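You operate a simulated robot arm through the tools that you are given. There is no shell and no other tool. Be economical: measure what you need, move in short steps, check, and stop when the job is done.

The job below is to be done with a simulated two-armed robot. You get a single attempt, and the scene is never put back.

## Task
Dilute in two steps: blue dye into the BLEND bottle, cap and shake it, then from there into vial EJ-2.
Fine: one pipette load each time; shake till no streaks show; lay the grey cap on the bench; bottle and pipette back; leave the other vial; spill next to nothing. Set down upright: green-bulb pipette, blend bottle.

It is judged by the outcome, as a careful person would: the job done as asked, and still so three seconds after it is handed in. It fails if anything else is knocked over, pushed out of place, dropped, spilled or broken. A push-on lid holds only when it is set on centred and level and pressed home; a screw cap is set on level and turned clockwise until tight.

## Robot
Two 6-joint arms with two-finger parallel grippers on one trunk, on a base that drives. Base frame: it is fixed to the floor where the robot stands at the start and does not move with it; the origin is under the middle of the robot, x ahead of it, y to its left, z up. Units: mm, rad, N and s.
The left shoulder is at the start at [60, 187, 1122], the right one opposite. With the tool pointing down near the work surface each hand reaches from about 100 to 600 mm from the robot's upright axis, wherever it stands, measured 20 degrees to its own side. Payload 1.57 kg a hand.
The TCP of each hand is the grasp point between the finger pads, 30 mm short of the fingertips. In the tool frame z runs along the fingers and y along their closing line. The gripper opens to 110 mm. The fingers are 24 mm wide and 12 mm thick; the gripper's body (48 by 112 mm) begins 78 mm behind the TCP.
Orientation is that of the tool frame in the base frame, as a unit quaternion [x, y, z, w]. With the fingers straight down and closing along the base's y, the tool's x points along the base's -x, its y along +y and its z along -z.

## Interface
- The arms move only by the tool servo_tool. It takes "left_deltas", "right_deltas" or both (then of equal length, played together; a hand with none holds still); each is one flat list of numbers, 6 for each row, row after row: the shift along the tool's x, y, z in units of 50 mm (1.0 is 50 mm), then the turn, a rotation vector about the tool's x, y, z in units of 4 degrees (1.0 is 4 degrees). In form: [tx, ty, tz, wx, wy, wz, tx, ty, tz, wx, wy, wz, ...]. A call has 1 to 12 rows; each row shifts and turns the commanded pose from where the row before left it, along the tool's axes as they then stand. "left_jaw" and "right_jaw" are, for a hand that has rows, the gripper command, from -1 (shut) to 1 (fully open), values between in proportion, set as the call begins (left out, the last holds). A call with a number of a shift or a turn outside -1 to 1 is refused whole. A row lasts 0.2 s, in which the tool goes at most 50 mm and 0.15 rad; a call with a longer step from one row to the next is refused whole, and so is a gripper value outside its range. A pose out of reach is approached as far as the arm can. The call stops where the force on the tool passes 80 N (or 10 N more than at its start, if that is more) or the arm is blocked; 0.2 s more then pass. Each finger travels about 153 mm/s and halts on what it meets, pressing with about 21 N; the grip force reading is that of the motor and also rises with nothing between the fingers. The clock runs only during rows and for 0.2 s after the last one: add rows that do not move to give the fingers time. It gives the time, the measured TCP pose, the force on the tool (base axes), the opening and the grip force at its end, in the units of the frame above (readings bear some noise), with the torque about the TCP (base axes, N m) and any sound that the robot's microphone picked up.
- Cameras (640 x 400 px; columns grow to the right, rows downward): "scene" is now at [11, 22.4, 1673.5]; the picture's right is [0.32, -0.95, 0.00], its down [-0.73, -0.25, -0.64] and it looks along [0.60, 0.21, -0.77] (base axes); focal length 293 px, centre (320, 200). "left" rides on the left gripper at [70, -16, -141] in its tool frame; the picture's right is [0.23, 0.97, 0.00], its down [-0.86, 0.20, -0.48] and it looks along [-0.47, 0.11, 0.88] (tool axes); focal length 222 px, centre (320, 200). "right" rides on the right gripper at [70, 16, -141] in its tool frame; the picture's right is [-0.23, 0.97, 0.00], its down [-0.86, -0.20, -0.48] and it looks along [-0.47, -0.11, 0.88] (tool axes); focal length 222 px, centre (320, 200). There is no depth. A picture from a camera that has moved, and an enlarged one, comes with that camera's place and axes in the base frame and with its lens. The place of the scene camera against the robot may be out by one fixed shift of up to 18 mm in any direction.
- get_image(camera): a new picture of that camera. It takes no simulated time.
- lift_body(by): slides the trunk up (or, below 0, down) by that many mm; the arms and the scene camera ride with it, the base frame stays. It gives what a move gives, with no picture.
- roll_base(legs): drives the robot by 1 to 6 legs, each [ahead, left, turn to the left] in mm, mm and rad, along the robot's own axes; the way and the turn of a leg run together, so that a leg with both is an arc; at most 1500 mm and 3.142 rad a leg. The arms and the cameras ride along, it lands a little off, and it stops where it bumps. It gives what a move gives.
- turn_head(pan, tilt): turns the head with the scene camera to pan (to the left, within 1.501 rad either way) and tilt (down, from -0.506 to 1.204), counted from straight ahead of the robot. It gives what a move gives.
- close_up(camera, box): a new picture of the part [left, top, right, bottom] of that camera's present view, enlarged. It takes no simulated time.
- job_done(): hands the job in; it is judged then, once.

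Go step by step. Nothing tells you exact positions but the pictures and the camera data: compare them with the known pose of the tool, close in by small moves and look again before you grip or let go. The budget is 120 turns and 100 pictures, counting those below and the enlarged ones. Unless the task says otherwise, let go and move clear before handing in, and close with one line.

The tools are called after "Request:" as name(argument=value, ...) on one line, values as JSON. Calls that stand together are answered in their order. servo_tool: Moves the arms, as the interface text tells. Its arguments: {"type":"object","properties":{"left_deltas":{"type":"array","items":{"type":"number"}},"left_jaw":{"type":"number"},"right_deltas":{"type":"array","items":{"type":"number"}},"right_jaw":{"type":"number"}},"required":[]} The other tools are called the same way: lift_body (by) slides the trunk up or down; roll_base (legs) drives the base; turn_head (pan, tilt) turns the head that bears the scene camera; get_image (camera) takes a picture; close_up (camera, box) takes an enlarged picture of a part of a camera's view; job_done () hands the job in.

At the start:

```text
clock: 0.0
left_position: [419.0, 362.3, 1246.9]
left_tcp_rot: [0.0, 1.0, 0.0, 0.0]
left_ft_force: [-0.4, 0.1, 0.0]
left_wrist_torque: [0.0, 0.02, 0.01]
left_grip_width: 109.8
left_grasp_force: 0.1
right_position: [500.9, -98.5, 1222.7]
right_tcp_rot: [0.0, 1.0, -0.001, 0.0]
right_ft_force: [-0.1, 0.4, -0.1]
right_wrist_torque: [-0.02, -0.01, 0.01]
right_grip_width: 110.2
right_grasp_force: 0.1
trunk travel left (down, up): [-750.0, 240.0]
robot x, y, heading: [-1.0, -1.5, -0.001]
head pan, tilt: [0.33, 0.878]
```

scene: 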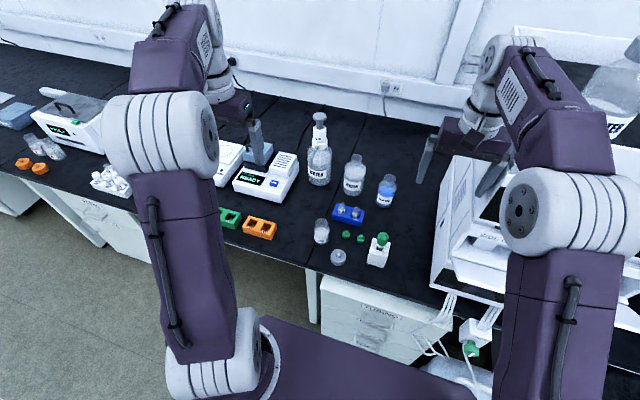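
right: 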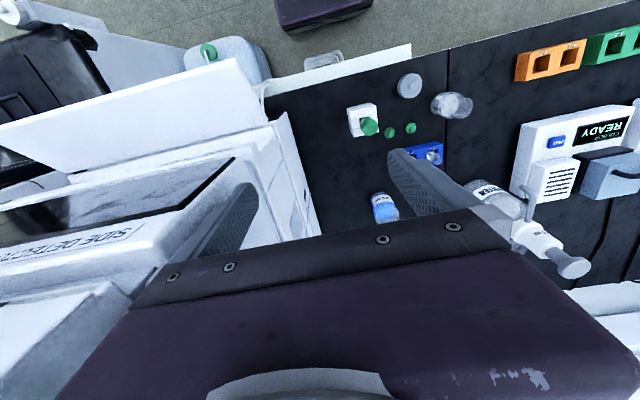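
left: 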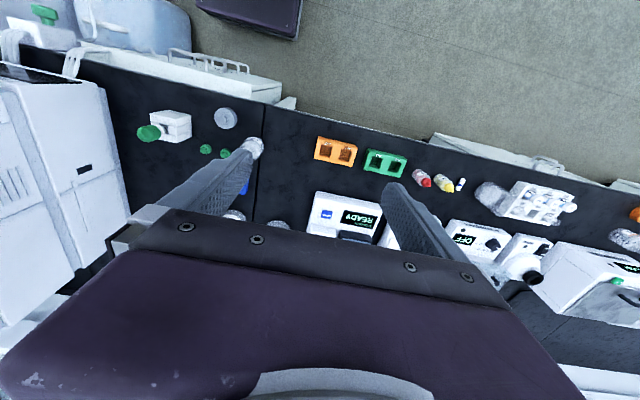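

I see a bench with bottles, a blue vial rack, a green-bulb pipette in a white stand, two green caps, a grey cap. I take closer looks first.

Request:
close_up(camera="scene", box=[290, 100, 450, 280])

Request:
close_up(camera="right", box=[320, 50, 540, 250])

```text
2.22 times, centred on (370, 190) of scene
camera zoom: at [11.0, 22.4, 1673.5], right [0.32, -0.95, 0.0], down [-0.73, -0.25, -0.64], along [0.6, 0.21, -0.77], focal length 651 px, centre (209, 222)
```

zoom: 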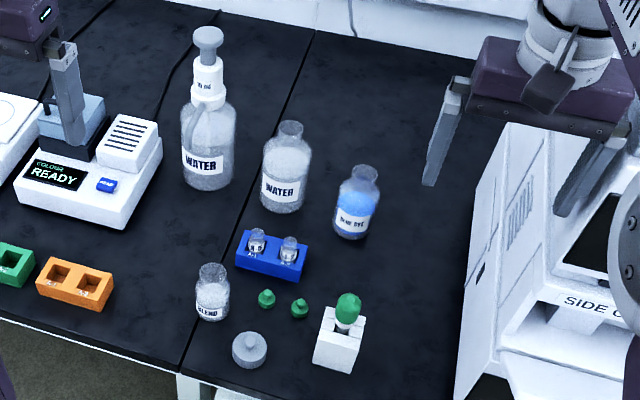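

```text
2.00 times, centred on (430, 150) of right
camera zoom: at [431.8, -82.0, 1363.1], right [0.23, 0.97, 0.0], down [0.86, -0.2, 0.48], along [0.47, -0.11, -0.88], focal length 444 px, centre (100, 300)
```

zoom: 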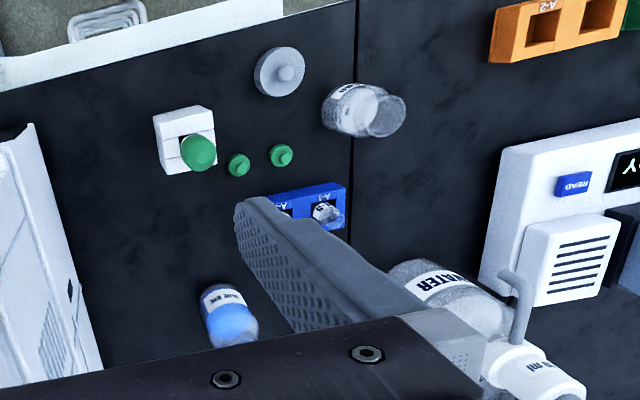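

Grey cap triangulates to about (497,122,762), pipette bulb (542,-1,880), BLEND about (545,217), rack about (671,160), dye about (800,25). That is far out, so I check how near the base can drive.

Request:
turn_head(pan=0.15, tilt=1.2)

Request:
get_image(camera="scene")

```text
clock: 0.8
left_position: [418.6, 362.8, 1247.3]
left_tcp_rot: [0.0, 1.0, 0.0, 0.0]
left_ft_force: [0.0, 1.2, -0.4]
left_wrist_torque: [-0.01, 0.03, 0.01]
left_grip_width: 110.0
left_grasp_force: 0.0
right_position: [500.7, -96.8, 1224.3]
right_tcp_rot: [0.0, 1.0, 0.0, 0.0]
right_ft_force: [-0.2, -0.2, 0.3]
right_wrist_torque: [-0.01, -0.02, -0.04]
right_grip_width: 110.1
right_grasp_force: 0.1
trunk travel left (down, up): [-750.0, 240.0]
robot x, y, heading: [0.1, 3.5, -0.003]
head pan, tilt: [0.15, 1.201]
```

```text
94 pictures are left
camera scene: at [-6.3, 6.0, 1652.1], right [0.15, -0.99, 0.0], down [-0.92, -0.14, -0.36], along [0.36, 0.05, -0.93], focal length 293 px, centre (320, 200)
```

scene: 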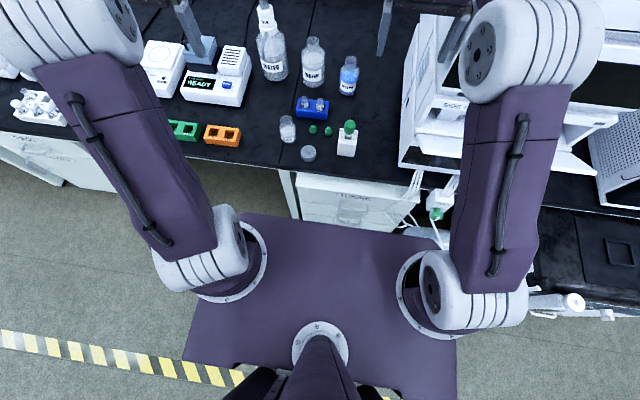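

The deck front is near x=160 and the bench front near x=455, so there is room to drive closer. I drive left a little and ahead.

Request:
roll_base(legs=[[0, 110, 0], [200, 0, 0]])

Request:
get_image(camera="scene")

Request:
get_image(camera="right")

Request:
get_image(camera="left")

```text
clock: 3.1
left_position: [580.3, 466.2, 1245.8]
left_tcp_rot: [0.009, 1.0, 0.001, -0.003]
left_ft_force: [1.5, -0.5, -1.3]
left_wrist_torque: [0.08, 0.06, -0.01]
left_grip_width: 110.0
left_grasp_force: 0.0
right_position: [654.5, 6.2, 1220.9]
right_tcp_rot: [0.009, 1.0, 0.001, -0.003]
right_ft_force: [1.1, 0.2, -0.2]
right_wrist_torque: [0.03, 0.08, 0.04]
right_grip_width: 109.8
right_grasp_force: 0.1
trunk travel left (down, up): [-750.0, 240.0]
robot x, y, heading: [151.9, 111.7, -0.018]
head pan, tilt: [0.15, 1.201]
stopped in leg 2: the robot was blocked; the commanded pose is now the measured one
```

```text
93 pictures are left
camera scene: at [151.5, 116.9, 1652.0], right [0.13, -0.99, 0.0], down [-0.93, -0.12, -0.36], along [0.35, 0.05, -0.93], focal length 293 px, centre (320, 200)
```

scene: 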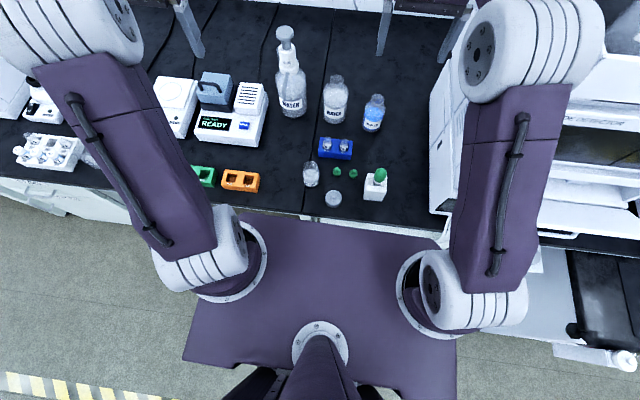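

```text
92 pictures are left
camera right: at [586.7, 22.2, 1360.8], right [0.24, 0.97, 0.0], down [0.85, -0.21, 0.47], along [0.46, -0.12, -0.88], focal length 222 px, centre (320, 200)
```

right: 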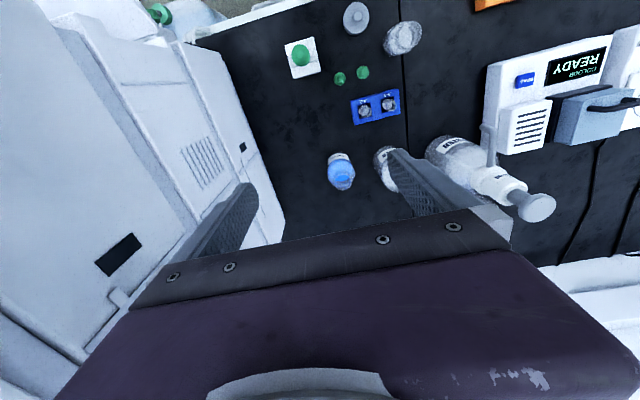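

```text
91 pictures are left
camera left: at [510.5, 451.0, 1387.8], right [-0.21, 0.98, 0.0], down [0.86, 0.18, 0.47], along [0.46, 0.1, -0.88], focal length 222 px, centre (320, 200)
```

left: 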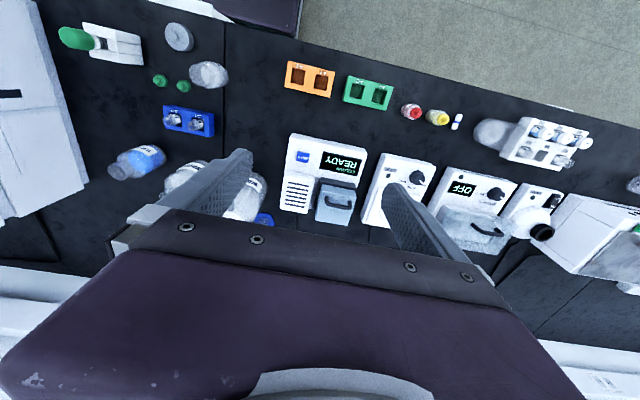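

The base stops at x=152. Dye mouth triangulates to about (794,18,905). I test whether the right hand, pointing down, reaches above it.

Request:
servo_tool(right_deltas=[-0.7, 0, 0.5, 0, 0, 0, -0.7, 0, 0.5, 0, 0, 0, -0.7, 0, 0.5, 0, 0, 0, -0.7, 0, 0.5, 0, 0, 0, 0, 0, 0, 0, 0, 0, 0, 0, 0, 0, 0, 0])

Request:
get_image(camera="right")

```text
clock: 4.5
left_position: [573.0, 469.9, 1247.0]
left_tcp_rot: [0.008, 1.0, 0.001, 0.0]
left_ft_force: [0.4, 0.8, 0.4]
left_wrist_torque: [-0.01, -0.02, 0.02]
left_grip_width: 110.4
left_grasp_force: 0.0
right_position: [715.0, 2.0, 1144.0]
right_tcp_rot: [0.008, 1.0, 0.0, 0.001]
right_ft_force: [0.7, 0.4, 0.2]
right_wrist_torque: [0.0, -0.01, 0.0]
right_grip_width: 109.9
right_grasp_force: 0.0
right hand out of reach, approached as far as the arm can: row 2, 3, 4
trunk travel left (down, up): [-750.0, 240.0]
robot x, y, heading: [149.0, 111.7, -0.018]
head pan, tilt: [0.15, 1.201]
```

```text
90 pictures are left
camera right: at [645.7, 18.6, 1285.4], right [0.24, 0.97, 0.0], down [0.85, -0.21, 0.48], along [0.47, -0.12, -0.88], focal length 222 px, centre (320, 200)
```

right: 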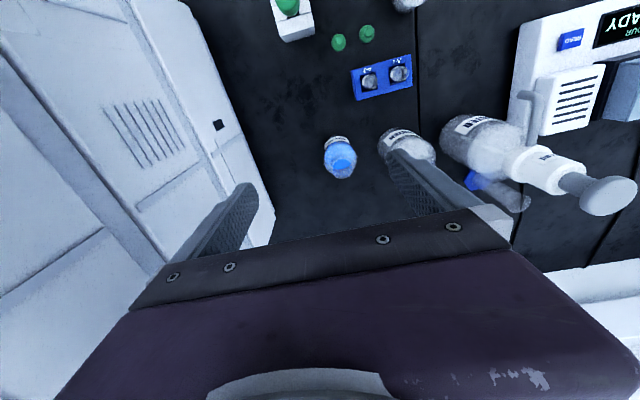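

Pointing down, the hand tops out at x=715, but pitching it about its closing line will extend reach while the pipette stays vertical. I now look closely at the pipette, vial labels and caps.

Request:
close_up(camera="left", box=[40, 10, 240, 200])

Request:
close_up(camera="right", box=[260, 0, 440, 190])

Request:
close_up(camera="scene", box=[290, 120, 400, 215])

```text
2.11 times, centred on (140, 105) of left
camera zoom: at [502.8, 453.9, 1389.3], right [-0.21, 0.98, 0.0], down [0.86, 0.19, 0.48], along [0.47, 0.1, -0.88], focal length 468 px, centre (699, 400)
```

zoom: 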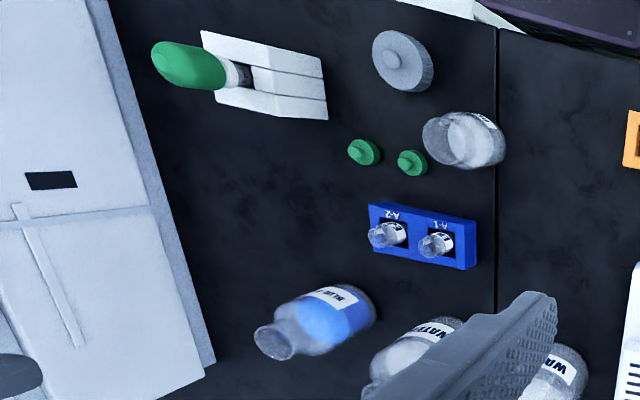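

```text
2.11 times, centred on (350, 95) of right
camera zoom: at [645.7, 18.6, 1285.4], right [0.24, 0.97, 0.0], down [0.85, -0.21, 0.48], along [0.47, -0.12, -0.88], focal length 468 px, centre (257, 421)
```

zoom: 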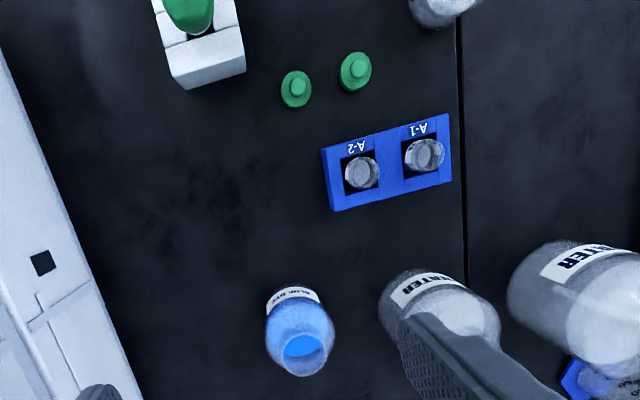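

```text
4.21 times, centred on (345, 168) of scene
camera zoom: at [142.5, 120.2, 1652.0], right [0.13, -0.99, 0.0], down [-0.92, -0.12, -0.36], along [0.36, 0.05, -0.93], focal length 1234 px, centre (215, 337)
```

zoom: 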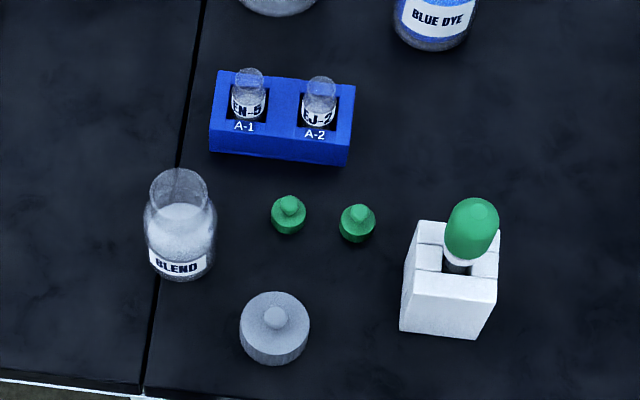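

EJ-2 sits in A-2 (right hole); BLEND is open with water, grey cap has a knob. I pull the right hand back and pitch it about 32° for reach.

Request:
servo_tool(right_deltas=[0.95, 0, 0, 0, 0, 0, 0.95, 0, 0, 0, 0, 0, 0.95, 0, 0, 0, 0, 0, 0.95, 0, 0, 0, 0, 0, 0, 0, 0, 0, -1, 0, 0, 0, 0, 0, -1, 0, 0, 0, 0, 0, -1, 0, 0, 0, 0, 0, -1, 0, 0, 0, 0, 0, -1, 0, 0, 0, 0, 0, -1, 0, 0, 0, 0, 0, -1, 0, 0, 0, 0, 0, -1, 0])

Request:
get_image(camera="right")

```text
clock: 7.1
left_position: [575.4, 468.6, 1246.5]
left_tcp_rot: [0.008, 1.0, 0.0, 0.001]
left_ft_force: [0.2, 0.0, -0.2]
left_wrist_torque: [0.01, -0.04, -0.02]
left_grip_width: 110.0
left_grasp_force: 0.0
right_position: [715.8, 1.8, 1145.0]
right_tcp_rot: [0.008, 1.0, 0.0, 0.0]
right_ft_force: [-0.1, 0.2, 0.0]
right_wrist_torque: [-0.01, 0.0, 0.0]
right_grip_width: 110.1
right_grasp_force: 0.1
right hand out of reach, approached as far as the arm can: row 1, 2, 3, 4, 5, 6, 7, 8, 9, 10, 11, 12
trunk travel left (down, up): [-750.0, 240.0]
robot x, y, heading: [151.8, 115.8, -0.019]
head pan, tilt: [0.15, 1.201]
```

```text
86 pictures are left
camera right: at [646.8, 18.2, 1285.0], right [0.24, 0.97, 0.0], down [0.85, -0.21, 0.48], along [0.46, -0.12, -0.88], focal length 222 px, centre (320, 200)
```

right: 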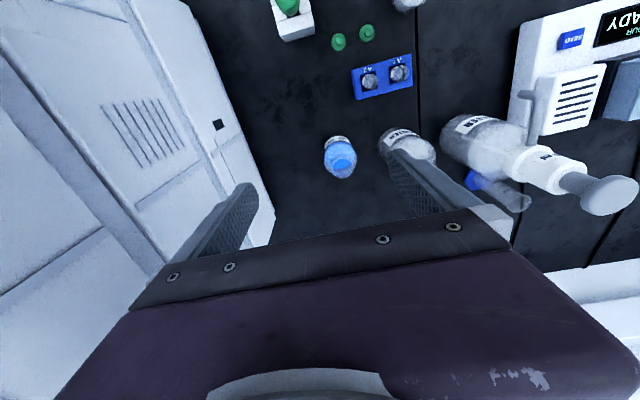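

The arm did not follow; I check with a plain row whether the command is still out of reach.

Request:
servo_tool(right_deltas=[0, 0, 0, 0, 0, 0, 0, 0, 0, 0, 0, 0])

```text
clock: 7.7
left_position: [574.9, 469.8, 1247.8]
left_tcp_rot: [0.007, 1.0, 0.0, 0.0]
left_ft_force: [0.6, 0.0, -0.4]
left_wrist_torque: [-0.01, -0.01, 0.0]
left_grip_width: 110.1
left_grasp_force: 0.0
right_position: [716.0, 0.7, 1144.6]
right_tcp_rot: [0.007, 1.0, 0.0, -0.001]
right_ft_force: [0.1, 0.3, 0.0]
right_wrist_torque: [-0.01, 0.0, 0.01]
right_grip_width: 109.9
right_grasp_force: 0.0
trunk travel left (down, up): [-750.0, 240.0]
robot x, y, heading: [151.1, 115.0, -0.02]
head pan, tilt: [0.15, 1.201]
```

Request:
servo_tool(right_deltas=[0.4, 0, -0.4, 0, 0, 0, 0.4, 0, -0.4, 0, 0, 0, 0.8, 0, 0, 0, 0, 0, 0, 0, 0, 0, 0, 0])

```text
clock: 8.7
left_position: [574.0, 468.6, 1247.3]
left_tcp_rot: [0.007, 1.0, 0.0, 0.0]
left_ft_force: [-0.2, 0.5, 0.2]
left_wrist_torque: [-0.01, -0.02, -0.01]
left_grip_width: 110.1
left_grasp_force: 0.1
right_position: [704.7, 3.2, 1167.3]
right_tcp_rot: [0.007, 1.0, -0.001, -0.001]
right_ft_force: [0.9, 0.3, 0.7]
right_wrist_torque: [0.01, 0.0, 0.04]
right_grip_width: 110.2
right_grasp_force: 0.0
right hand out of reach, approached as far as the arm can: row 1, 2, 3
trunk travel left (down, up): [-750.0, 240.0]
robot x, y, heading: [151.0, 112.2, -0.023]
head pan, tilt: [0.15, 1.201]
```

Request:
servo_tool(right_deltas=[0.3, 0, 0, 0, 0, 0, 0.3, 0, 0, 0, 0, 0, 0.3, 0, 0, 0, 0, 0, 0.3, 0, 0, 0, 0, 0, 0.3, 0, 0, 0, 0, 0, 0.3, 0, 0, 0, 0, 0])

```text
clock: 10.1
left_position: [574.2, 469.1, 1247.8]
left_tcp_rot: [0.008, 1.0, 0.0, 0.0]
left_ft_force: [0.2, -0.8, -1.4]
left_wrist_torque: [0.0, 0.01, 0.04]
left_grip_width: 110.0
left_grasp_force: 0.0
right_position: [704.9, 1.6, 1166.7]
right_tcp_rot: [0.008, 1.0, 0.0, -0.001]
right_ft_force: [0.0, 0.8, -0.4]
right_wrist_torque: [0.01, 0.0, 0.02]
right_grip_width: 110.2
right_grasp_force: 0.1
right hand out of reach, approached as far as the arm can: row 1, 2, 3, 4, 5, 6
trunk travel left (down, up): [-750.0, 240.0]
robot x, y, heading: [153.6, 116.1, -0.017]
head pan, tilt: [0.15, 1.201]
```

The arm seems stretched straight (singular). I back out along the tangent: up and back.

Request:
servo_tool(right_deltas=[0.45, 0, -0.85, 0, 0, 0, 0.5, 0, -0.8, 0, 0, 0, 0.6, 0, -0.7, 0, 0, 0, 0.7, 0, -0.5, 0, 0, 0, 0.8, 0, -0.3, 0, 0, 0, 0, 0, 0, 0, 0, 0])

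```text
clock: 11.5
left_position: [576.3, 469.3, 1246.9]
left_tcp_rot: [0.008, 1.0, 0.0, -0.001]
left_ft_force: [0.1, -1.5, 1.2]
left_wrist_torque: [0.02, 0.02, -0.01]
left_grip_width: 109.8
left_grasp_force: 0.0
right_position: [596.7, 10.1, 1285.6]
right_tcp_rot: [0.008, 1.0, 0.0, 0.0]
right_ft_force: [-0.1, -0.6, -0.6]
right_wrist_torque: [0.0, 0.01, -0.04]
right_grip_width: 110.0
right_grasp_force: 0.0
right hand out of reach, approached as far as the arm can: row 1, 2, 3
trunk travel left (down, up): [-750.0, 240.0]
robot x, y, heading: [149.0, 111.9, -0.02]
head pan, tilt: [0.15, 1.201]
```

Freed. I pull back and pitch 32°.

Request:
servo_tool(right_deltas=[0.9, 0, 0.3, 0, 0, 0, 0.9, 0, 0.3, 0, 0, 0, 0.6, 0, 0.7, 0, 0, 0, 0, 0, 0.8, 0, -1, 0, 0, 0, 0.8, 0, -1, 0, 0, 0, 0, 0, -1, 0, 0, 0, 0, 0, -1, 0, 0, 0, 0, 0, -1, 0, 0, 0, 0, 0, -1, 0, 0, 0, 0, 0, -1, 0, 0, 0, 0, 0, -1, 0, 0, 0, 0, 0, 0, 0])

Request:
get_image(camera="right")

```text
clock: 14.1
left_position: [574.8, 469.3, 1246.3]
left_tcp_rot: [0.007, 1.0, -0.001, 0.001]
left_ft_force: [-0.3, 0.9, 0.4]
left_wrist_torque: [-0.01, -0.01, 0.01]
left_grip_width: 110.1
left_grasp_force: 0.1
right_position: [486.3, 16.6, 1146.0]
right_tcp_rot: [0.008, 0.962, -0.003, 0.274]
right_ft_force: [-0.6, -0.2, -0.3]
right_wrist_torque: [0.0, 0.0, 0.01]
right_grip_width: 110.1
right_grasp_force: 0.1
right hand out of reach, approached as far as the arm can: row 11
trunk travel left (down, up): [-750.0, 240.0]
robot x, y, heading: [147.0, 113.4, -0.016]
head pan, tilt: [0.15, 1.201]
```

```text
85 pictures are left
camera right: at [353.2, 33.8, 1228.7], right [0.21, 0.97, 0.12], down [0.47, -0.21, 0.86], along [0.86, -0.12, -0.5], focal length 222 px, centre (320, 200)
```

right: 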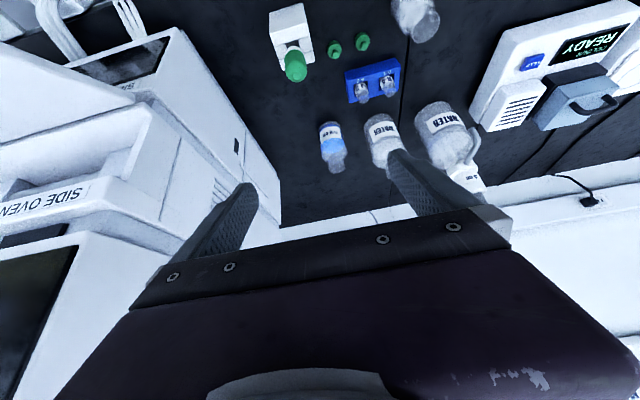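

Pitched now; bulb top is near (541,-3,905). I descend toward it with the jaw narrowed.

Request:
servo_tool(right_deltas=[0.493, -0.09, 0.789, 0, 0, 0, 0.493, -0.09, 0.789, 0, 0, 0, 0.493, -0.09, 0.789, 0, 0, 0, 0.493, -0.09, 0.789, 0, 0, 0, 0, 0, 0, 0, 0, 0], right_jaw=0.27)

Request:
get_image(camera="right")

```text
clock: 15.3
left_position: [573.2, 469.0, 1247.6]
left_tcp_rot: [0.008, 1.0, -0.001, 0.0]
left_ft_force: [0.2, -0.8, -0.8]
left_wrist_torque: [0.0, 0.02, 0.0]
left_grip_width: 110.1
left_grasp_force: 0.0
right_position: [542.9, 31.3, 993.9]
right_tcp_rot: [0.008, 0.962, -0.008, 0.273]
right_ft_force: [-1.0, -0.4, 0.2]
right_wrist_torque: [-0.04, 0.01, -0.01]
right_grip_width: 69.6
right_grasp_force: 0.0
right hand out of reach, approached as far as the arm can: row 1, 2, 3, 4
trunk travel left (down, up): [-750.0, 240.0]
robot x, y, heading: [152.6, 115.4, -0.017]
head pan, tilt: [0.15, 1.201]
```

```text
84 pictures are left
camera right: at [409.8, 50.2, 1077.5], right [0.21, 0.97, 0.11], down [0.47, -0.2, 0.86], along [0.86, -0.13, -0.5], focal length 222 px, centre (320, 200)
```

right: 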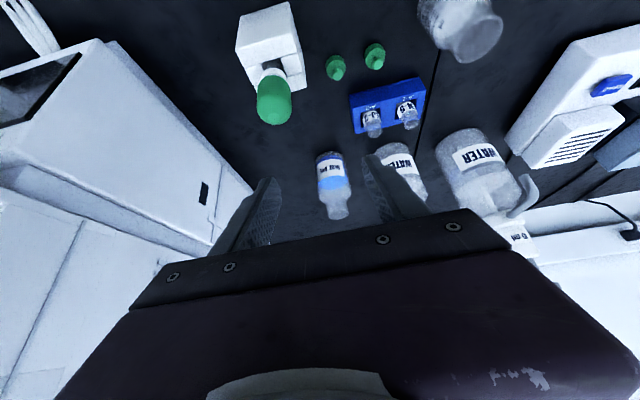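

This is near the inner reach limit. I look closely at the pipette and dye for geometry.

Request:
close_up(camera="right", box=[220, 0, 460, 150])

Request:
close_up(camera="right", box=[280, 130, 440, 230])

```text
2.67 times, centred on (340, 75) of right
camera zoom: at [409.8, 50.2, 1077.5], right [0.21, 0.97, 0.11], down [0.47, -0.2, 0.86], along [0.86, -0.13, -0.5], focal length 592 px, centre (267, 533)
```

zoom: 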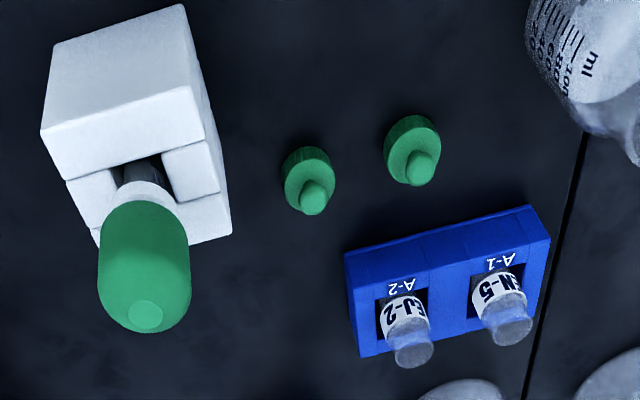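

```text
4.00 times, centred on (360, 180) of right
camera zoom: at [409.8, 50.2, 1077.5], right [0.21, 0.97, 0.11], down [0.47, -0.2, 0.86], along [0.86, -0.13, -0.5], focal length 888 px, centre (160, 280)
```

zoom: 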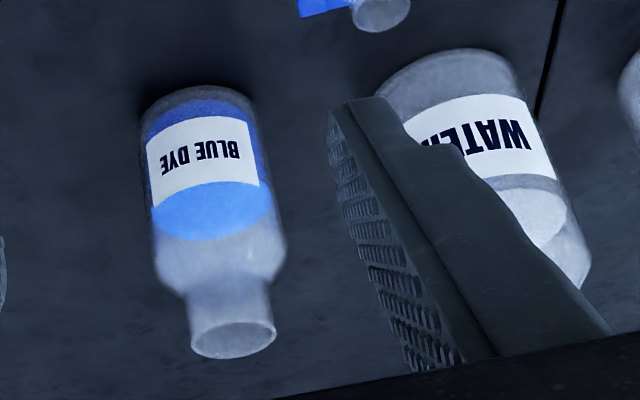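

Bulb spans z≈853–914 at (538,0), about 34 mm thick; dye surface about z 819, mouth about 900. I'll back the base 50 mm and pitch the hand to 52°, which suits both stand and dye.

Request:
roll_base(legs=[[-50, 0, 0]])

Request:
servo_tool(right_deltas=[0, 0, 0, 0, -1, 0, 0, 0, 0, 0, -1, 0, 0, 0, 0, 0, -1, 0, 0, 0, 0, 0, -1, 0, 0, 0, 0, 0, -1, 0, 0, 0, 0, 0, 0, 0])

```text
clock: 16.2
left_position: [530.5, 470.3, 1245.3]
left_tcp_rot: [0.008, 1.0, 0.0, -0.003]
left_ft_force: [-0.1, -0.4, 0.0]
left_wrist_torque: [0.0, 0.05, -0.05]
left_grip_width: 110.1
left_grasp_force: 0.1
right_position: [498.9, 33.1, 992.8]
right_tcp_rot: [0.008, 0.963, -0.008, 0.27]
right_ft_force: [1.0, -0.4, 0.6]
right_wrist_torque: [0.0, 0.06, 0.01]
right_grip_width: 70.0
right_grasp_force: 0.0
trunk travel left (down, up): [-750.0, 240.0]
robot x, y, heading: [104.3, 119.1, -0.013]
head pan, tilt: [0.15, 1.201]
```

```text
clock: 17.6
left_position: [525.5, 468.8, 1247.7]
left_tcp_rot: [0.008, 1.0, 0.0, 0.0]
left_ft_force: [-0.2, -0.2, -0.6]
left_wrist_torque: [0.0, 0.04, 0.02]
left_grip_width: 110.1
left_grasp_force: 0.0
right_position: [527.7, 64.4, 1060.1]
right_tcp_rot: [0.006, 0.9, -0.011, 0.436]
right_ft_force: [0.2, 0.0, -0.3]
right_wrist_torque: [0.0, -0.01, 0.0]
right_grip_width: 69.6
right_grasp_force: 0.0
right hand out of reach, approached as far as the arm can: row 1, 2, 3, 4, 5
trunk travel left (down, up): [-750.0, 240.0]
robot x, y, heading: [103.3, 115.4, -0.011]
head pan, tilt: [0.15, 1.201]
```

The inner limit is about 262 mm shoulder-to-wrist, so I raise the trunk 80 mm for slack, then approach above the bulb.

Request:
lift_body(by=80)

Request:
servo_tool(right_deltas=[0.67, -0.5, 0.5, 0, 0, 0, 0.67, -0.5, 0.5, 0, 0, 0, 0.6, -0.36, 0.45, 0, 0, 0, 0.6, 0, 0.45, 0, 0, 0, 0, 0, 0, 0, 0, 0])

Request:
get_image(camera="right")

```text
clock: 18.8
left_position: [524.7, 470.1, 1327.0]
left_tcp_rot: [0.008, 1.0, 0.0, 0.0]
left_ft_force: [0.1, 0.1, -0.2]
left_wrist_torque: [-0.01, 0.02, 0.01]
left_grip_width: 110.1
left_grasp_force: 0.0
right_position: [529.8, 65.7, 1138.5]
right_tcp_rot: [0.005, 0.901, -0.011, 0.434]
right_ft_force: [-0.2, 0.4, -0.3]
right_wrist_torque: [0.0, 0.03, -0.02]
right_grip_width: 69.8
right_grasp_force: 0.1
trunk travel left (down, up): [-830.0, 160.0]
robot x, y, heading: [103.0, 119.7, -0.013]
head pan, tilt: [0.15, 1.201]
```

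```text
clock: 19.9
left_position: [525.4, 468.8, 1327.1]
left_tcp_rot: [0.009, 1.0, 0.0, 0.0]
left_ft_force: [-1.1, 0.2, 0.7]
left_wrist_torque: [-0.03, 0.0, 0.0]
left_grip_width: 109.8
left_grasp_force: 0.1
right_position: [590.5, 61.8, 1090.6]
right_tcp_rot: [0.005, 0.902, -0.019, 0.431]
right_ft_force: [-0.4, -0.6, -0.8]
right_wrist_torque: [0.05, -0.02, -0.04]
right_grip_width: 69.8
right_grasp_force: 0.1
right hand out of reach, approached as far as the arm can: row 1, 2, 3, 4
trunk travel left (down, up): [-830.0, 160.0]
robot x, y, heading: [100.4, 114.0, -0.019]
head pan, tilt: [0.15, 1.201]
```

```text
81 pictures are left
camera right: at [437.4, 81.7, 1122.9], right [0.17, 0.97, 0.15], down [0.16, -0.17, 0.97], along [0.97, -0.14, -0.19], focal length 222 px, centre (320, 200)
```

right: 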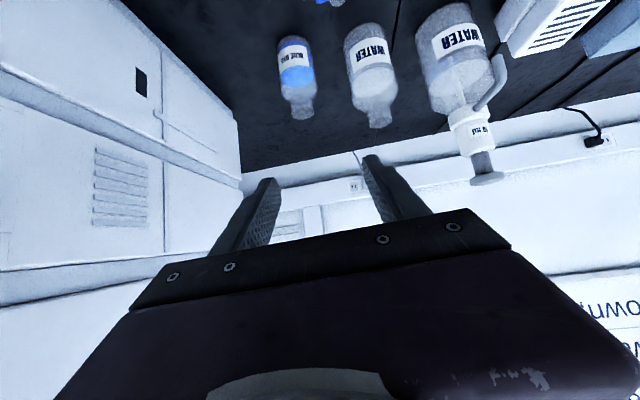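

I was still grazing the inner limit up high; I go down first further out, then come back to the bulb.

Request:
servo_tool(right_deltas=[0.683, 0, 0.534, 0, 0, 0, 0.683, 0, 0.534, 0, 0, 0, 0.683, 0, 0.534, 0, 0, 0, 0.1, -0.64, -0.12, 0, 0, 0, 0.1, -0.64, -0.12, 0, 0, 0, 0, 0, 0, 0, 0, 0])

Request:
get_image(camera="right")

```text
clock: 21.4
left_position: [524.7, 471.3, 1327.6]
left_tcp_rot: [0.008, 1.0, 0.0, 0.0]
left_ft_force: [-0.6, -0.2, 0.1]
left_wrist_torque: [-0.03, -0.04, 0.01]
left_grip_width: 110.0
left_grasp_force: 0.1
right_position: [654.5, 57.2, 1002.0]
right_tcp_rot: [0.003, 0.902, -0.02, 0.43]
right_ft_force: [0.6, -1.0, 0.4]
right_wrist_torque: [-0.01, -0.01, -0.05]
right_grip_width: 69.9
right_grasp_force: 0.0
right hand out of reach, approached as far as the arm can: row 1, 2, 3, 4, 5
trunk travel left (down, up): [-830.0, 160.0]
robot x, y, heading: [98.8, 114.6, -0.008]
head pan, tilt: [0.15, 1.201]
```

```text
80 pictures are left
camera right: at [501.6, 77.0, 1036.4], right [0.17, 0.98, 0.14], down [0.16, -0.17, 0.97], along [0.97, -0.14, -0.19], focal length 222 px, centre (320, 200)
```

right: 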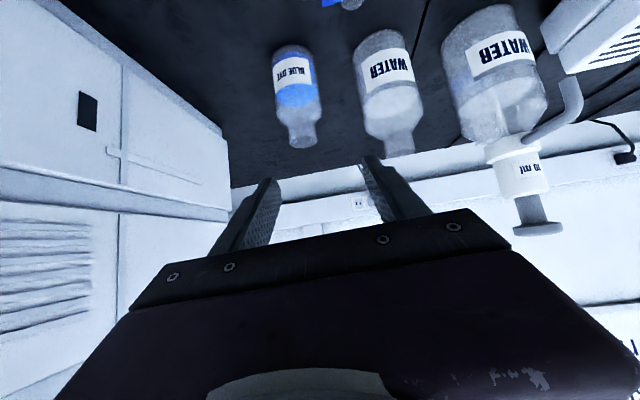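

The limit is in the wrist: with the hand pitched, the shoulder should be lower relative to it. I'll set the hand at shoulder-minus-30 mm height and use the trunk for vertical moves.

Request:
roll_base(legs=[[-15, 0, 0]])

Request:
servo_tool(right_deltas=[-0.427, -0.15, -0.835, 0, 0, 0, -0.427, -0.15, -0.835, 0, 0, 0, -0.427, -0.15, -0.835, 0, 0, 0, -0.427, -0.15, -0.835, 0, 0, 0, 0, 0, 0, 0, 0, 0])

Request:
lift_body(by=-190)

Request:
get_image(camera="right")

```text
clock: 22.1
left_position: [514.3, 469.5, 1325.0]
left_tcp_rot: [0.008, 1.0, 0.0, -0.002]
left_ft_force: [1.0, 0.4, -0.7]
left_wrist_torque: [-0.03, 0.07, -0.01]
left_grip_width: 110.3
left_grasp_force: 0.1
right_position: [643.1, 55.5, 1001.4]
right_tcp_rot: [0.004, 0.903, -0.02, 0.429]
right_ft_force: [0.7, 0.6, -0.2]
right_wrist_torque: [0.01, -0.03, 0.02]
right_grip_width: 69.8
right_grasp_force: 0.1
trunk travel left (down, up): [-830.0, 160.0]
robot x, y, heading: [85.1, 115.1, -0.016]
head pan, tilt: [0.15, 1.201]
```

```text
clock: 23.3
left_position: [511.9, 469.7, 1326.4]
left_tcp_rot: [0.009, 1.0, 0.0, -0.001]
left_ft_force: [0.4, 0.1, -0.4]
left_wrist_torque: [-0.02, 0.0, 0.0]
left_grip_width: 109.8
left_grasp_force: 0.1
right_position: [562.5, 34.5, 1174.9]
right_tcp_rot: [0.004, 0.902, -0.02, 0.431]
right_ft_force: [0.1, -0.8, -0.1]
right_wrist_torque: [-0.02, 0.04, -0.01]
right_grip_width: 70.0
right_grasp_force: 0.0
trunk travel left (down, up): [-830.0, 160.0]
robot x, y, heading: [84.9, 116.0, -0.02]
head pan, tilt: [0.15, 1.201]
```

```text
clock: 25.4
left_position: [510.9, 469.9, 1138.5]
left_tcp_rot: [0.008, 1.0, 0.0, 0.0]
left_ft_force: [0.2, -0.4, 0.1]
left_wrist_torque: [0.02, 0.0, 0.02]
left_grip_width: 109.8
left_grasp_force: 0.1
right_position: [561.2, 35.1, 985.1]
right_tcp_rot: [0.004, 0.902, -0.02, 0.431]
right_ft_force: [0.9, 0.3, 0.4]
right_wrist_torque: [0.01, -0.02, -0.03]
right_grip_width: 69.7
right_grasp_force: 0.1
trunk travel left (down, up): [-640.0, 350.0]
robot x, y, heading: [87.2, 119.0, -0.015]
head pan, tilt: [0.15, 1.201]
```

```text
79 pictures are left
camera right: at [408.7, 54.7, 1018.1], right [0.17, 0.98, 0.14], down [0.16, -0.17, 0.97], along [0.97, -0.14, -0.18], focal length 222 px, centre (320, 200)
```

right: 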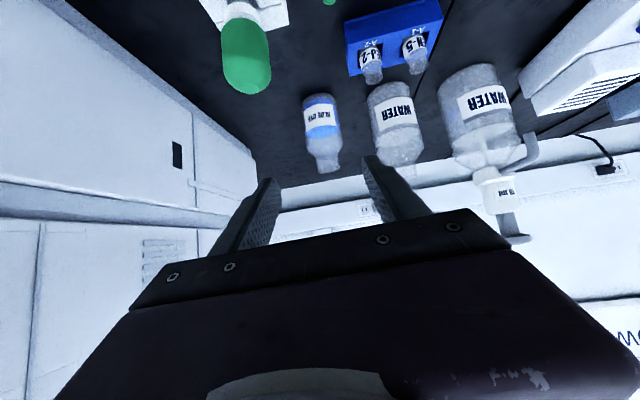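

The relative height works. I align above the bulb at about (536,0).

Request:
servo_tool(right_deltas=[0.15, -0.35, -0.19, -0.57, 0, 0.155, 0.15, -0.36, -0.19, 0, 0, 0, 0, 0, 0, 0, 0, 0])

Request:
lift_body(by=-50)

Request:
get_image(camera="right")

```text
clock: 26.2
left_position: [511.1, 471.1, 1136.2]
left_tcp_rot: [0.009, 1.0, 0.0, 0.0]
left_ft_force: [0.5, 0.5, -0.8]
left_wrist_torque: [-0.01, 0.0, 0.01]
left_grip_width: 110.0
left_grasp_force: 0.0
right_position: [537.4, -0.6, 985.5]
right_tcp_rot: [0.0, 0.903, 0.0, 0.43]
right_ft_force: [-0.7, -0.6, 0.7]
right_wrist_torque: [-0.01, 0.0, 0.03]
right_grip_width: 70.0
right_grasp_force: 0.0
trunk travel left (down, up): [-640.0, 350.0]
robot x, y, heading: [86.7, 116.4, -0.018]
head pan, tilt: [0.15, 1.201]
```

```text
clock: 27.1
left_position: [510.6, 471.4, 1087.3]
left_tcp_rot: [0.009, 1.0, 0.0, 0.0]
left_ft_force: [0.2, -0.4, -0.5]
left_wrist_torque: [0.02, 0.01, -0.02]
left_grip_width: 109.8
left_grasp_force: 0.1
right_position: [538.5, -1.5, 936.0]
right_tcp_rot: [0.001, 0.903, 0.0, 0.429]
right_ft_force: [0.1, 0.1, 0.7]
right_wrist_torque: [-0.01, -0.01, 0.0]
right_grip_width: 70.0
right_grasp_force: 0.1
trunk travel left (down, up): [-590.0, 400.0]
robot x, y, heading: [85.3, 113.0, -0.018]
head pan, tilt: [0.15, 1.201]
```

```text
78 pictures are left
camera right: at [385.0, 14.9, 969.9], right [0.14, 0.97, 0.18], down [0.17, -0.2, 0.97], along [0.98, -0.11, -0.19], focal length 222 px, centre (320, 200)
```

right: 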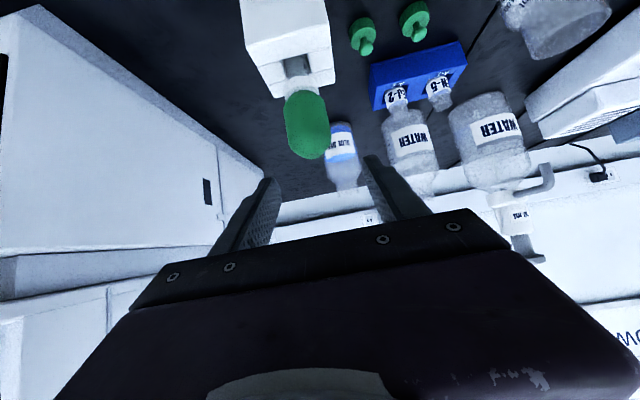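

Aligned within about 2 mm. I lower onto the bulb and close gently to about 31 mm.

Request:
lift_body(by=-47)

Request:
servo_tool(right_deltas=[0, 0, 0, 0, 0, 0, 0, 0, 0, 0, 0, 0, 0, 0, 0, 0, 0, 0], right_jaw=-0.44)

Request:
get_image(camera="right")

```text
clock: 28.0
left_position: [510.0, 469.8, 1040.5]
left_tcp_rot: [0.008, 1.0, 0.0, 0.001]
left_ft_force: [-0.6, 0.6, 0.4]
left_wrist_torque: [0.0, 0.0, 0.02]
left_grip_width: 110.1
left_grasp_force: 0.1
right_position: [539.0, -0.9, 889.3]
right_tcp_rot: [0.001, 0.903, -0.001, 0.43]
right_ft_force: [-0.1, -0.6, 0.5]
right_wrist_torque: [-0.01, -0.02, -0.01]
right_grip_width: 69.9
right_grasp_force: 0.2
trunk travel left (down, up): [-543.0, 447.0]
robot x, y, heading: [89.5, 117.4, -0.018]
head pan, tilt: [0.15, 1.201]
```

```text
clock: 28.8
left_position: [510.6, 469.5, 1040.1]
left_tcp_rot: [0.008, 1.0, 0.0, 0.0]
left_ft_force: [0.2, 0.6, 0.5]
left_wrist_torque: [0.03, 0.0, 0.04]
left_grip_width: 110.0
left_grasp_force: 0.1
right_position: [538.4, -1.1, 889.8]
right_tcp_rot: [0.0, 0.903, 0.0, 0.43]
right_ft_force: [0.5, -0.4, 1.0]
right_wrist_torque: [-0.03, -0.03, -0.01]
right_grip_width: 31.9
right_grasp_force: 7.2
trunk travel left (down, up): [-543.0, 447.0]
robot x, y, heading: [85.2, 114.9, -0.019]
head pan, tilt: [0.15, 1.201]
```

```text
77 pictures are left
camera right: at [385.1, 14.9, 922.9], right [0.14, 0.97, 0.18], down [0.17, -0.2, 0.97], along [0.98, -0.11, -0.19], focal length 222 px, centre (320, 200)
```

right: 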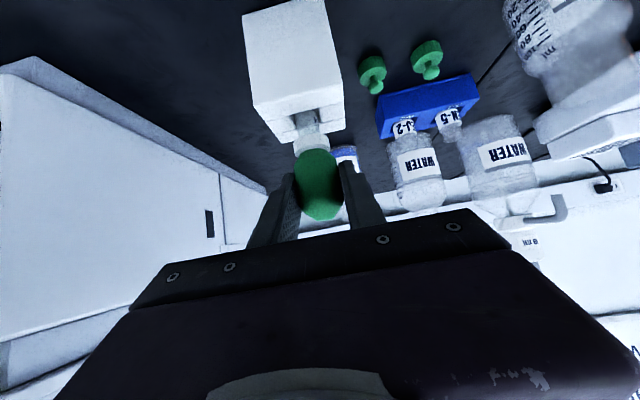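

Bulb held at 32 mm with 7 N. I lift it straight out with the trunk and inspect.

Request:
lift_body(by=30)

Request:
lift_body(by=180)

Request:
get_image(camera="right")

Request:
get_image(camera="scene")

```text
clock: 29.6
left_position: [510.4, 470.2, 1069.7]
left_tcp_rot: [0.008, 1.0, 0.0, -0.001]
left_ft_force: [0.2, 0.3, -0.7]
left_wrist_torque: [-0.01, 0.01, -0.03]
left_grip_width: 110.0
left_grasp_force: 0.1
right_position: [538.8, -0.9, 919.5]
right_tcp_rot: [0.0, 0.903, 0.0, 0.43]
right_ft_force: [0.0, -0.2, -0.8]
right_wrist_torque: [0.0, -0.02, -0.02]
right_grip_width: 31.8
right_grasp_force: 21.1
trunk travel left (down, up): [-573.0, 417.0]
robot x, y, heading: [87.1, 113.8, -0.02]
head pan, tilt: [0.15, 1.201]
```

```text
clock: 31.6
left_position: [510.6, 469.9, 1250.1]
left_tcp_rot: [0.009, 1.0, 0.0, 0.0]
left_ft_force: [-0.5, -0.2, 0.0]
left_wrist_torque: [-0.01, -0.01, -0.01]
left_grip_width: 110.0
left_grasp_force: 0.1
right_position: [538.1, -0.3, 1099.3]
right_tcp_rot: [0.001, 0.903, -0.001, 0.43]
right_ft_force: [-1.4, 0.4, -0.8]
right_wrist_torque: [-0.02, -0.01, 0.01]
right_grip_width: 32.5
right_grasp_force: 16.1
trunk travel left (down, up): [-753.0, 237.0]
robot x, y, heading: [85.1, 115.0, -0.017]
head pan, tilt: [0.15, 1.201]
```

```text
76 pictures are left
camera right: at [385.2, 14.9, 1132.7], right [0.14, 0.97, 0.18], down [0.17, -0.2, 0.97], along [0.98, -0.11, -0.19], focal length 222 px, centre (320, 200)
```

right: 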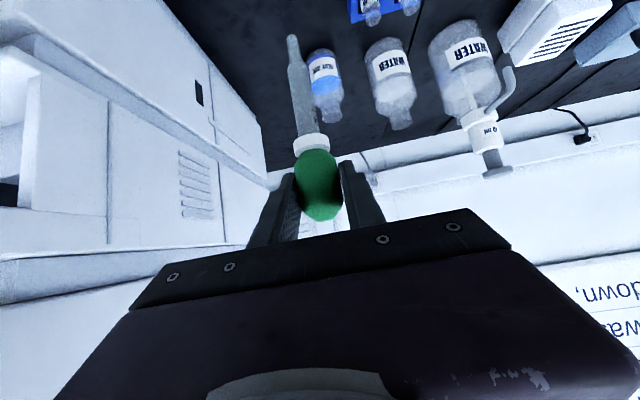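

```text
75 pictures are left
camera scene: at [80.1, 121.0, 1655.0], right [0.13, -0.99, 0.0], down [-0.92, -0.12, -0.36], along [0.36, 0.05, -0.93], focal length 293 px, centre (320, 200)
```

scene: 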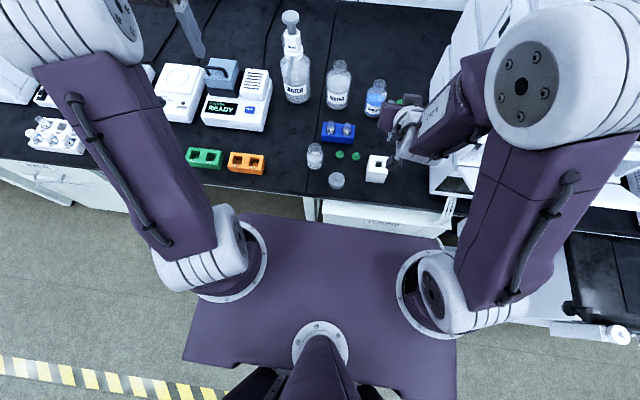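

The pipette hangs vertical; its tip is about 134 mm below the TCP. I carry it toward the dye and look again.

Request:
servo_tool(right_deltas=[-0.403, 0.06, 0.497, 0, 0, 0, -0.403, 0.06, 0.497, 0, 0, 0, -0.403, 0.06, 0.497, 0, 0, 0, -0.403, 0.06, 0.497, 0, 0, 0, -0.403, 0.06, 0.497, 0, 0, 0, 0, 0, 0, 0, 0, 0])

Request:
close_up(camera="right", box=[240, 0, 440, 160])

```text
clock: 33.0
left_position: [509.7, 470.6, 1249.9]
left_tcp_rot: [0.009, 1.0, 0.0, -0.001]
left_ft_force: [0.3, 0.1, -1.0]
left_wrist_torque: [-0.01, 0.01, 0.03]
left_grip_width: 109.8
left_grasp_force: 0.1
right_position: [699.0, 13.5, 1098.4]
right_tcp_rot: [0.001, 0.903, 0.0, 0.43]
right_ft_force: [0.6, 0.0, -0.7]
right_wrist_torque: [-0.01, 0.0, 0.0]
right_grip_width: 32.0
right_grasp_force: 0.5
trunk travel left (down, up): [-753.0, 237.0]
robot x, y, heading: [84.1, 115.0, -0.019]
head pan, tilt: [0.15, 1.201]
```

```text
2.50 times, centred on (340, 80) of right
camera zoom: at [545.7, 29.3, 1132.4], right [0.14, 0.97, 0.18], down [0.17, -0.2, 0.97], along [0.98, -0.11, -0.19], focal length 555 px, centre (270, 500)
```

zoom: 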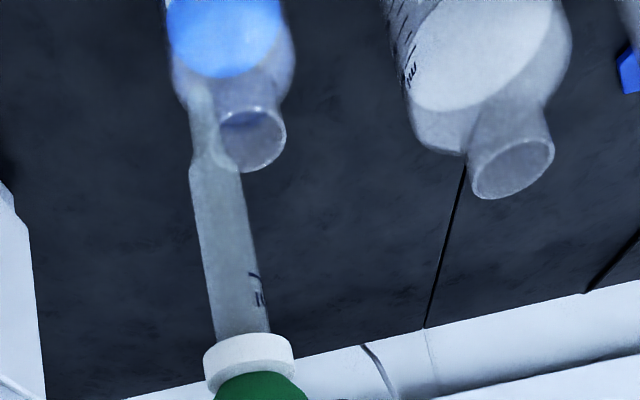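

Dye mouth refines to about (796,24,895). I move the tip above it.

Request:
servo_tool(right_deltas=[-0.407, 0.07, 0.502, 0, 0, 0, -0.407, 0.07, 0.502, 0, 0, 0, -0.407, 0.07, 0.502, 0, 0, 0, 0, 0, 0, 0, 0, 0])

Request:
lift_body(by=-50)

Request:
close_up(camera="right", box=[240, 0, 440, 160])

Request:
close_up(camera="left", box=[0, 40, 260, 240])

```text
clock: 34.0
left_position: [511.2, 470.6, 1250.8]
left_tcp_rot: [0.009, 1.0, 0.0, 0.0]
left_ft_force: [0.0, 0.7, -0.8]
left_wrist_torque: [0.0, 0.02, -0.05]
left_grip_width: 110.0
left_grasp_force: 0.0
right_position: [795.3, 23.8, 1100.1]
right_tcp_rot: [0.0, 0.903, 0.0, 0.43]
right_ft_force: [0.9, 0.0, -0.7]
right_wrist_torque: [0.02, -0.02, 0.0]
right_grip_width: 32.1
right_grasp_force: 15.7
trunk travel left (down, up): [-753.0, 237.0]
robot x, y, heading: [87.0, 114.6, -0.015]
head pan, tilt: [0.15, 1.201]
```

```text
clock: 34.9
left_position: [509.6, 469.4, 1198.9]
left_tcp_rot: [0.009, 1.0, -0.001, 0.0]
left_ft_force: [-0.2, -0.1, 1.2]
left_wrist_torque: [0.01, -0.01, -0.02]
left_grip_width: 109.8
left_grasp_force: 0.1
right_position: [795.1, 23.9, 1049.3]
right_tcp_rot: [0.0, 0.903, 0.0, 0.429]
right_ft_force: [0.0, -0.7, 0.0]
right_wrist_torque: [-0.01, 0.0, 0.02]
right_grip_width: 32.0
right_grasp_force: 20.6
trunk travel left (down, up): [-703.0, 287.0]
robot x, y, heading: [88.3, 115.6, -0.022]
head pan, tilt: [0.15, 1.201]
```

```text
2.50 times, centred on (340, 80) of right
camera zoom: at [642.3, 40.0, 1082.7], right [0.14, 0.97, 0.18], down [0.17, -0.2, 0.97], along [0.98, -0.11, -0.19], focal length 555 px, centre (270, 500)
```

zoom: 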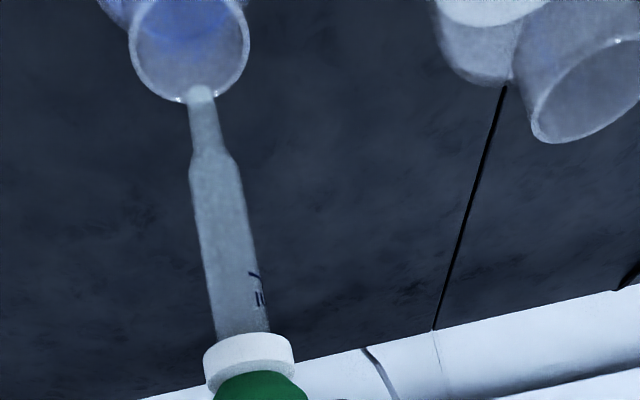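

```text
2.00 times, centred on (130, 140) of left
camera zoom: at [440.2, 454.6, 1341.8], right [-0.21, 0.98, 0.0], down [0.86, 0.19, 0.48], along [0.47, 0.1, -0.88], focal length 444 px, centre (700, 320)
```

zoom: 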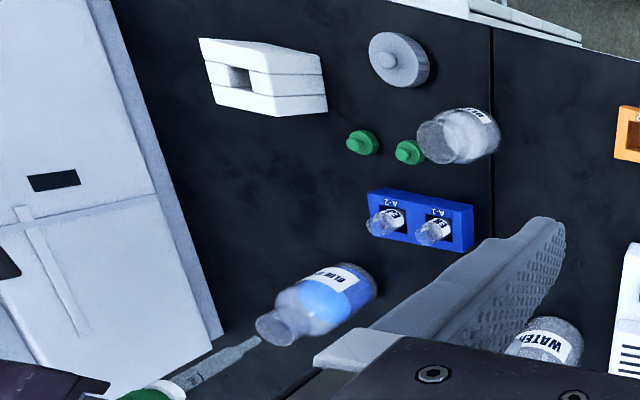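

Tip (796,24,914) is centred over the mouth (795,24,896). I squeeze the bulb now, in air, and check the response.

Request:
servo_tool(right_deltas=[0, 0, 0, 0, 0, 0, 0, 0, 0, 0, 0, 0, 0, 0, 0, 0, 0, 0], right_jaw=-0.7)

Request:
close_up(camera="right", box=[220, 0, 420, 240])

```text
clock: 35.7
left_position: [510.5, 470.1, 1199.7]
left_tcp_rot: [0.01, 1.0, -0.001, 0.0]
left_ft_force: [-0.4, -0.2, -0.2]
left_wrist_torque: [-0.02, -0.04, 0.01]
left_grip_width: 110.2
left_grasp_force: 0.0
right_position: [796.0, 24.0, 1048.6]
right_tcp_rot: [0.001, 0.903, -0.001, 0.429]
right_ft_force: [-0.4, 0.9, -1.1]
right_wrist_torque: [0.02, -0.02, -0.01]
right_grip_width: 31.5
right_grasp_force: 20.9
trunk travel left (down, up): [-703.0, 287.0]
robot x, y, heading: [85.1, 111.9, -0.019]
head pan, tilt: [0.15, 1.201]
```

```text
1.67 times, centred on (320, 120) of right
camera zoom: at [642.4, 40.1, 1082.6], right [0.14, 0.97, 0.18], down [0.17, -0.2, 0.97], along [0.98, -0.11, -0.19], focal length 370 px, centre (320, 333)
```

zoom: 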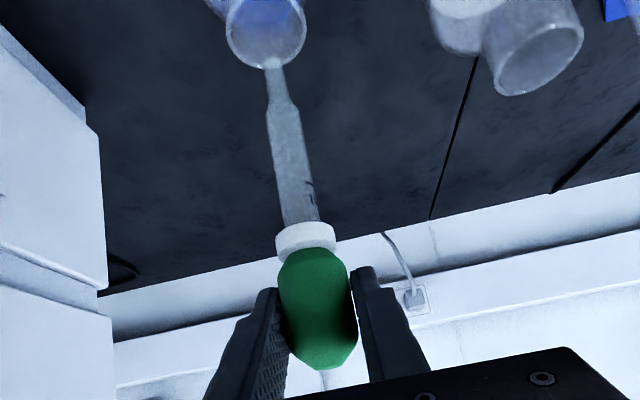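

The bulb is stiff; squeezing shows as force (21 N). Keeping it squeezed, I lower the tip into the dye.

Request:
lift_body(by=-60)

Request:
close_up(camera="right", box=[220, 0, 420, 240])

Request:
close_up(camera="left", box=[0, 100, 220, 260])

```text
clock: 36.7
left_position: [510.3, 469.7, 1140.7]
left_tcp_rot: [0.009, 1.0, 0.0, 0.0]
left_ft_force: [0.3, -0.5, 0.3]
left_wrist_torque: [0.0, 0.01, 0.05]
left_grip_width: 110.3
left_grasp_force: 0.1
right_position: [795.7, 24.4, 989.8]
right_tcp_rot: [0.001, 0.903, 0.0, 0.43]
right_ft_force: [0.3, -0.2, -0.9]
right_wrist_torque: [-0.04, 0.04, 0.02]
right_grip_width: 31.8
right_grasp_force: 20.9
trunk travel left (down, up): [-643.0, 347.0]
robot x, y, heading: [86.0, 115.7, -0.02]
head pan, tilt: [0.15, 1.201]
```

```text
1.67 times, centred on (320, 120) of right
camera zoom: at [642.3, 40.1, 1022.7], right [0.14, 0.97, 0.18], down [0.17, -0.2, 0.97], along [0.98, -0.11, -0.19], focal length 370 px, centre (320, 333)
```

zoom: 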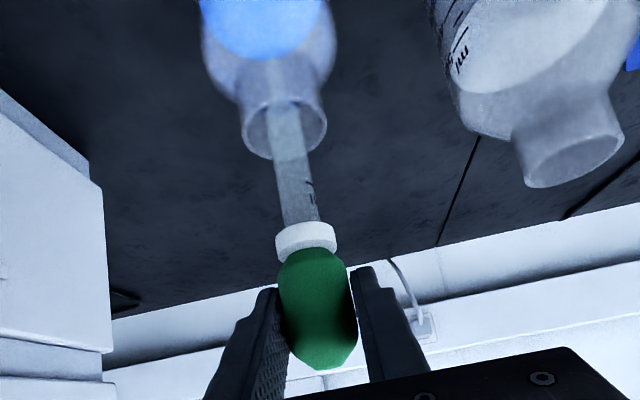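

```text
2.50 times, centred on (110, 180) of left
camera zoom: at [440.2, 454.6, 1281.8], right [-0.21, 0.98, 0.0], down [0.86, 0.19, 0.48], along [0.47, 0.1, -0.88], focal length 555 px, centre (845, 250)
```

zoom: 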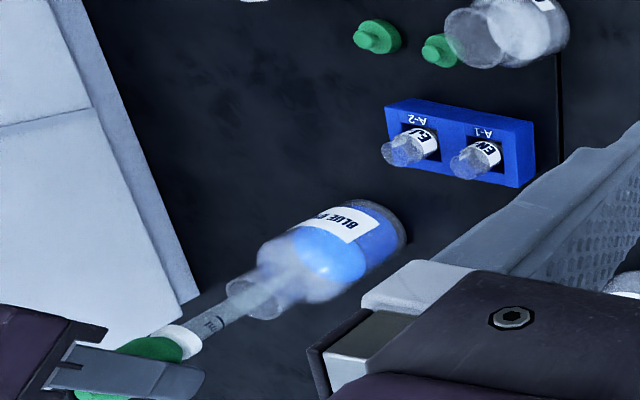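

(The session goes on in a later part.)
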